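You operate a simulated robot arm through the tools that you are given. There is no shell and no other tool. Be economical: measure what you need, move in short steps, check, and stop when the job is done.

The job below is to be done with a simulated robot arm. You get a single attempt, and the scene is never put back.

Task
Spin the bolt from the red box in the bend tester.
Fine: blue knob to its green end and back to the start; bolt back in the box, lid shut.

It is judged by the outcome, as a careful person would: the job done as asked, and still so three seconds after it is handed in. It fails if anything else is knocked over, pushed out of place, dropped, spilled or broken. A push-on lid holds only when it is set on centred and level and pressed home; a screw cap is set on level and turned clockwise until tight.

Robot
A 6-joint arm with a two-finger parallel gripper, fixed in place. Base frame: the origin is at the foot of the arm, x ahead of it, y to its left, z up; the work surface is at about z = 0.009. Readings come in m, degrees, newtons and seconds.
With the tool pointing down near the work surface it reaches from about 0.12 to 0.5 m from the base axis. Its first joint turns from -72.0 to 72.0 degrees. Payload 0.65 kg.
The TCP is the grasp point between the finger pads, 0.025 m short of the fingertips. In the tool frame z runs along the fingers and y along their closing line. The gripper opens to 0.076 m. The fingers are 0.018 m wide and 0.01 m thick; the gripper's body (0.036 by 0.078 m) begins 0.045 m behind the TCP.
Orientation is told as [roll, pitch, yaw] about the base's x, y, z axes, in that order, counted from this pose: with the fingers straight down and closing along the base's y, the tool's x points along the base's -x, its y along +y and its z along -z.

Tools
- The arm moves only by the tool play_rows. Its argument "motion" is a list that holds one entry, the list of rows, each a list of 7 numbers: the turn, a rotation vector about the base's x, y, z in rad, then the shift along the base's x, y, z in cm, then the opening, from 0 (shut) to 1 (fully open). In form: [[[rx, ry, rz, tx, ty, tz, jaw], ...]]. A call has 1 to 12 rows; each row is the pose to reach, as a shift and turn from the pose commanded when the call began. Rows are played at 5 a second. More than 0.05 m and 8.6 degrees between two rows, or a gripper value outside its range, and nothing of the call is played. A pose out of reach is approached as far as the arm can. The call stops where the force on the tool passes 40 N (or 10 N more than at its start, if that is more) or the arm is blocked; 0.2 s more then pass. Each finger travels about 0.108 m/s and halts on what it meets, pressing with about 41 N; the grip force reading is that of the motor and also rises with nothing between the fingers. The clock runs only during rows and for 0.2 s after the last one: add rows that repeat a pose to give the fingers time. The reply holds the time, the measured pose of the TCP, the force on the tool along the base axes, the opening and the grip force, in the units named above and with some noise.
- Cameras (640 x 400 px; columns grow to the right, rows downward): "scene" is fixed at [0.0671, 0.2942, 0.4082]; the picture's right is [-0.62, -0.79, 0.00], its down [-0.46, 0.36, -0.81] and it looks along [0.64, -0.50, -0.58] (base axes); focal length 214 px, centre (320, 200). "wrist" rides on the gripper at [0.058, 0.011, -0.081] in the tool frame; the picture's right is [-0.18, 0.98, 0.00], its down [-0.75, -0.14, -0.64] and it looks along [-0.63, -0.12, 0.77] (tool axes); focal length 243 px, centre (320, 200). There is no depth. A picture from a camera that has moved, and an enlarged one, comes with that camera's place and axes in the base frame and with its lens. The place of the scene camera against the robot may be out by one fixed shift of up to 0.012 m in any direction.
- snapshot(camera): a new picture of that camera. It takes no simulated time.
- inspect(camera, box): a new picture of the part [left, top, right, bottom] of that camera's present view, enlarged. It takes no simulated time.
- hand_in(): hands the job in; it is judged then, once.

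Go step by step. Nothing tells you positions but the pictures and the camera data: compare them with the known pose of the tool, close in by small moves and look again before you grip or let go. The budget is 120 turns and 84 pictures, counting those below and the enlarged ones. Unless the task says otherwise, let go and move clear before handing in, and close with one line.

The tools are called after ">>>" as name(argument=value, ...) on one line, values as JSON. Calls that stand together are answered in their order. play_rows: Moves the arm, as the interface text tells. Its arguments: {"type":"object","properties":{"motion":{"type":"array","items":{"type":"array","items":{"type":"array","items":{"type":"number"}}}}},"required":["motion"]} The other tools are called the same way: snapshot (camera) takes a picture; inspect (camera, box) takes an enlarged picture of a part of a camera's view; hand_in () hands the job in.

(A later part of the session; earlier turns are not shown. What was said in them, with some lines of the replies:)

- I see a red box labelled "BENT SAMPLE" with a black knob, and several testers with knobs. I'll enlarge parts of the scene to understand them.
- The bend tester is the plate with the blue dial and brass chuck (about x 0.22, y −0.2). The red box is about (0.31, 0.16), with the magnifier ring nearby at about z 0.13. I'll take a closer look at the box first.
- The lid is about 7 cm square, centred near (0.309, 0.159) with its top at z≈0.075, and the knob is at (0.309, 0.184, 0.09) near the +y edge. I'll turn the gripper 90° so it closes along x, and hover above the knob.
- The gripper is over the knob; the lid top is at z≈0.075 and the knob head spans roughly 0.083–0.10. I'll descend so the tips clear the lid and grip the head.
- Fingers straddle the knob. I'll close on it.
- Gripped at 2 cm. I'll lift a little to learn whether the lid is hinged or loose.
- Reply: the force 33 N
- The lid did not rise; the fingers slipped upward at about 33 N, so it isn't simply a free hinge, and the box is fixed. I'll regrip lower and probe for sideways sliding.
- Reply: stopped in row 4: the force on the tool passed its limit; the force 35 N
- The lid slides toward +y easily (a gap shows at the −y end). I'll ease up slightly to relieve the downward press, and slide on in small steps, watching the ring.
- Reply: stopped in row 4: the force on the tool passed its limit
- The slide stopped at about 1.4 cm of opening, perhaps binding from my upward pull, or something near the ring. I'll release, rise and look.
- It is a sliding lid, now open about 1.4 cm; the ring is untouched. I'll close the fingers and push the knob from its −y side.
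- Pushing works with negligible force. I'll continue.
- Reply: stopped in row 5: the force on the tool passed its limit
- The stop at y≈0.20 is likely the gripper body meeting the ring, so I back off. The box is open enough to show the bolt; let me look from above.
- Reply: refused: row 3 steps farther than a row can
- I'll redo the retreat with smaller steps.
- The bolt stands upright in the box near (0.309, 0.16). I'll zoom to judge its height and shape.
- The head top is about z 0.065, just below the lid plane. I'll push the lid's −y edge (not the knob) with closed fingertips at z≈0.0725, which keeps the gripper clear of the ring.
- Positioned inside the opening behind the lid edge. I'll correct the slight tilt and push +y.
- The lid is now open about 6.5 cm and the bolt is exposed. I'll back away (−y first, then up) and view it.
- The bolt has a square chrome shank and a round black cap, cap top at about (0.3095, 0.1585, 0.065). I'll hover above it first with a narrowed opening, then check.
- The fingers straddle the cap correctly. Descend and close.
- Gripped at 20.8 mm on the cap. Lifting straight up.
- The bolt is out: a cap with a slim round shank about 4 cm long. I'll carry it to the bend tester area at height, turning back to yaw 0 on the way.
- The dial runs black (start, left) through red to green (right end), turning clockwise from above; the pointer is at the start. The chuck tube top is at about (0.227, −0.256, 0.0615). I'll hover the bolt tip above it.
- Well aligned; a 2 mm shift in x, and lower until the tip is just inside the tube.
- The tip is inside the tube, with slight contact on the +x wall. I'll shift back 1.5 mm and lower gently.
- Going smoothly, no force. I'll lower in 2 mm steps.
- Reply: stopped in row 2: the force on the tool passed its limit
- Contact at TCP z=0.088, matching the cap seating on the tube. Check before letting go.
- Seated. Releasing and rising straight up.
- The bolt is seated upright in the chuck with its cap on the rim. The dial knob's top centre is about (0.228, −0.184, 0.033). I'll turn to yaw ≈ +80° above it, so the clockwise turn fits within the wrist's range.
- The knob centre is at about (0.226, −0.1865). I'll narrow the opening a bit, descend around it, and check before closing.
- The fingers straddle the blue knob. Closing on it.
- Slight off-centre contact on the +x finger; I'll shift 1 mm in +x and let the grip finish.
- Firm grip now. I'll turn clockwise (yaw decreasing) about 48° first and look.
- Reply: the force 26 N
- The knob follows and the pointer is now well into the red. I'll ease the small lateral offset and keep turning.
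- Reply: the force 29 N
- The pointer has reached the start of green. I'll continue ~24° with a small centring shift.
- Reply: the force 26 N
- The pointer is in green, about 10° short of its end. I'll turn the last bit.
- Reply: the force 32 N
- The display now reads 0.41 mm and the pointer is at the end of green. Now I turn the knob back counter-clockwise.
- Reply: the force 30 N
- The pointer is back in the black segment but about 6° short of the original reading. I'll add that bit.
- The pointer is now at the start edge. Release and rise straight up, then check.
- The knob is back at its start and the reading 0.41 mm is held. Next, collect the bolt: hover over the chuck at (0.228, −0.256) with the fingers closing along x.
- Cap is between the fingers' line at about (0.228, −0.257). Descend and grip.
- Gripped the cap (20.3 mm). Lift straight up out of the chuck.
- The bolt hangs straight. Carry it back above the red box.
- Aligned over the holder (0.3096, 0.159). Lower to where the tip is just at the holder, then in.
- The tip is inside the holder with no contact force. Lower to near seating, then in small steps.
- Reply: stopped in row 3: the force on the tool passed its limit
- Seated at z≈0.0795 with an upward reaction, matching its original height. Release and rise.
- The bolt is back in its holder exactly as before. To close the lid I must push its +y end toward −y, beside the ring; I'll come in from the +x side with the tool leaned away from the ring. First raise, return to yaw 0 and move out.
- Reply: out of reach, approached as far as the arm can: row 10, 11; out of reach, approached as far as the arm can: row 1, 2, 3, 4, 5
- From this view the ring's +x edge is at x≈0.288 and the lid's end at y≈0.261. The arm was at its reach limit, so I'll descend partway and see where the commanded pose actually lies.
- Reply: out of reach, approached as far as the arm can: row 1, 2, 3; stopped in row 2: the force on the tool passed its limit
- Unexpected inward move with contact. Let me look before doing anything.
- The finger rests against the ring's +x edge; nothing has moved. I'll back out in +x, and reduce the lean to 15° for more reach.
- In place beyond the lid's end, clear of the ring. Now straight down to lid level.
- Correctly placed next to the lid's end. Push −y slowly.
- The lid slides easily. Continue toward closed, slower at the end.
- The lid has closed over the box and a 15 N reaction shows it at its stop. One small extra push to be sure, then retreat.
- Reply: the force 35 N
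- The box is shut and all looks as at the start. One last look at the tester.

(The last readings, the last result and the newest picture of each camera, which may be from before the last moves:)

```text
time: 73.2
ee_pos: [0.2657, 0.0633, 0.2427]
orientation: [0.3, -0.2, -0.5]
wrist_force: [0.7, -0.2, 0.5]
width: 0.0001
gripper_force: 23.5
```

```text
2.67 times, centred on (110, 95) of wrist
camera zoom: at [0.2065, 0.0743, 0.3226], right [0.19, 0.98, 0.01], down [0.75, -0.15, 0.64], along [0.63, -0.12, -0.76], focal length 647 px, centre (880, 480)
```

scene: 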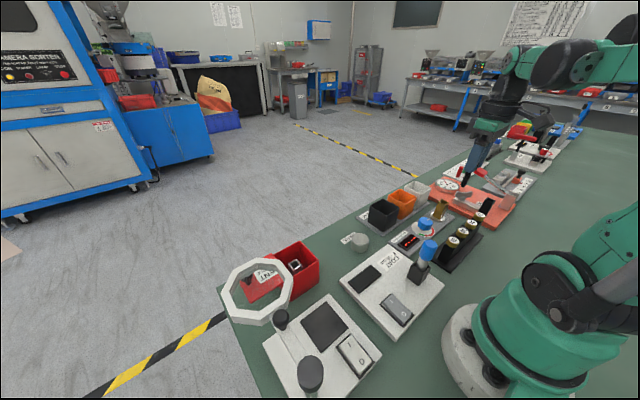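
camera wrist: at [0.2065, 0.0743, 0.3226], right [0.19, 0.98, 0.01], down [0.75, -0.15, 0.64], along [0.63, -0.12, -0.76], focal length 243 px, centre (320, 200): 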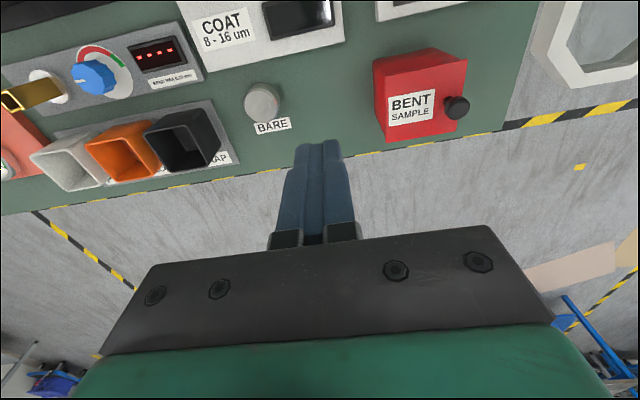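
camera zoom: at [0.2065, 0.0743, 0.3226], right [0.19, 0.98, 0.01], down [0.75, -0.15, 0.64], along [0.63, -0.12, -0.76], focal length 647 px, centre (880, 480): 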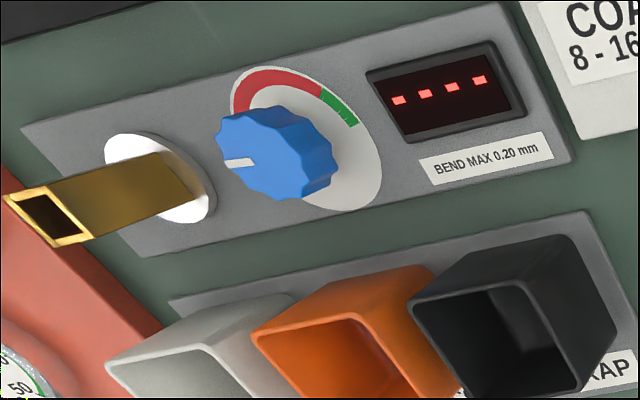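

The knob is at its start, the chuck is empty, the bolt is in its box with the lid shut, and the arm is clear.

>>> hand_in()

```text
The job is handed in.
```

I spun the bolt in the bend tester, which read 0.41 mm against a limit of 0.20 mm; the blue knob went to its green end and back to the start, and the bolt is back in the red box with the lid shut.
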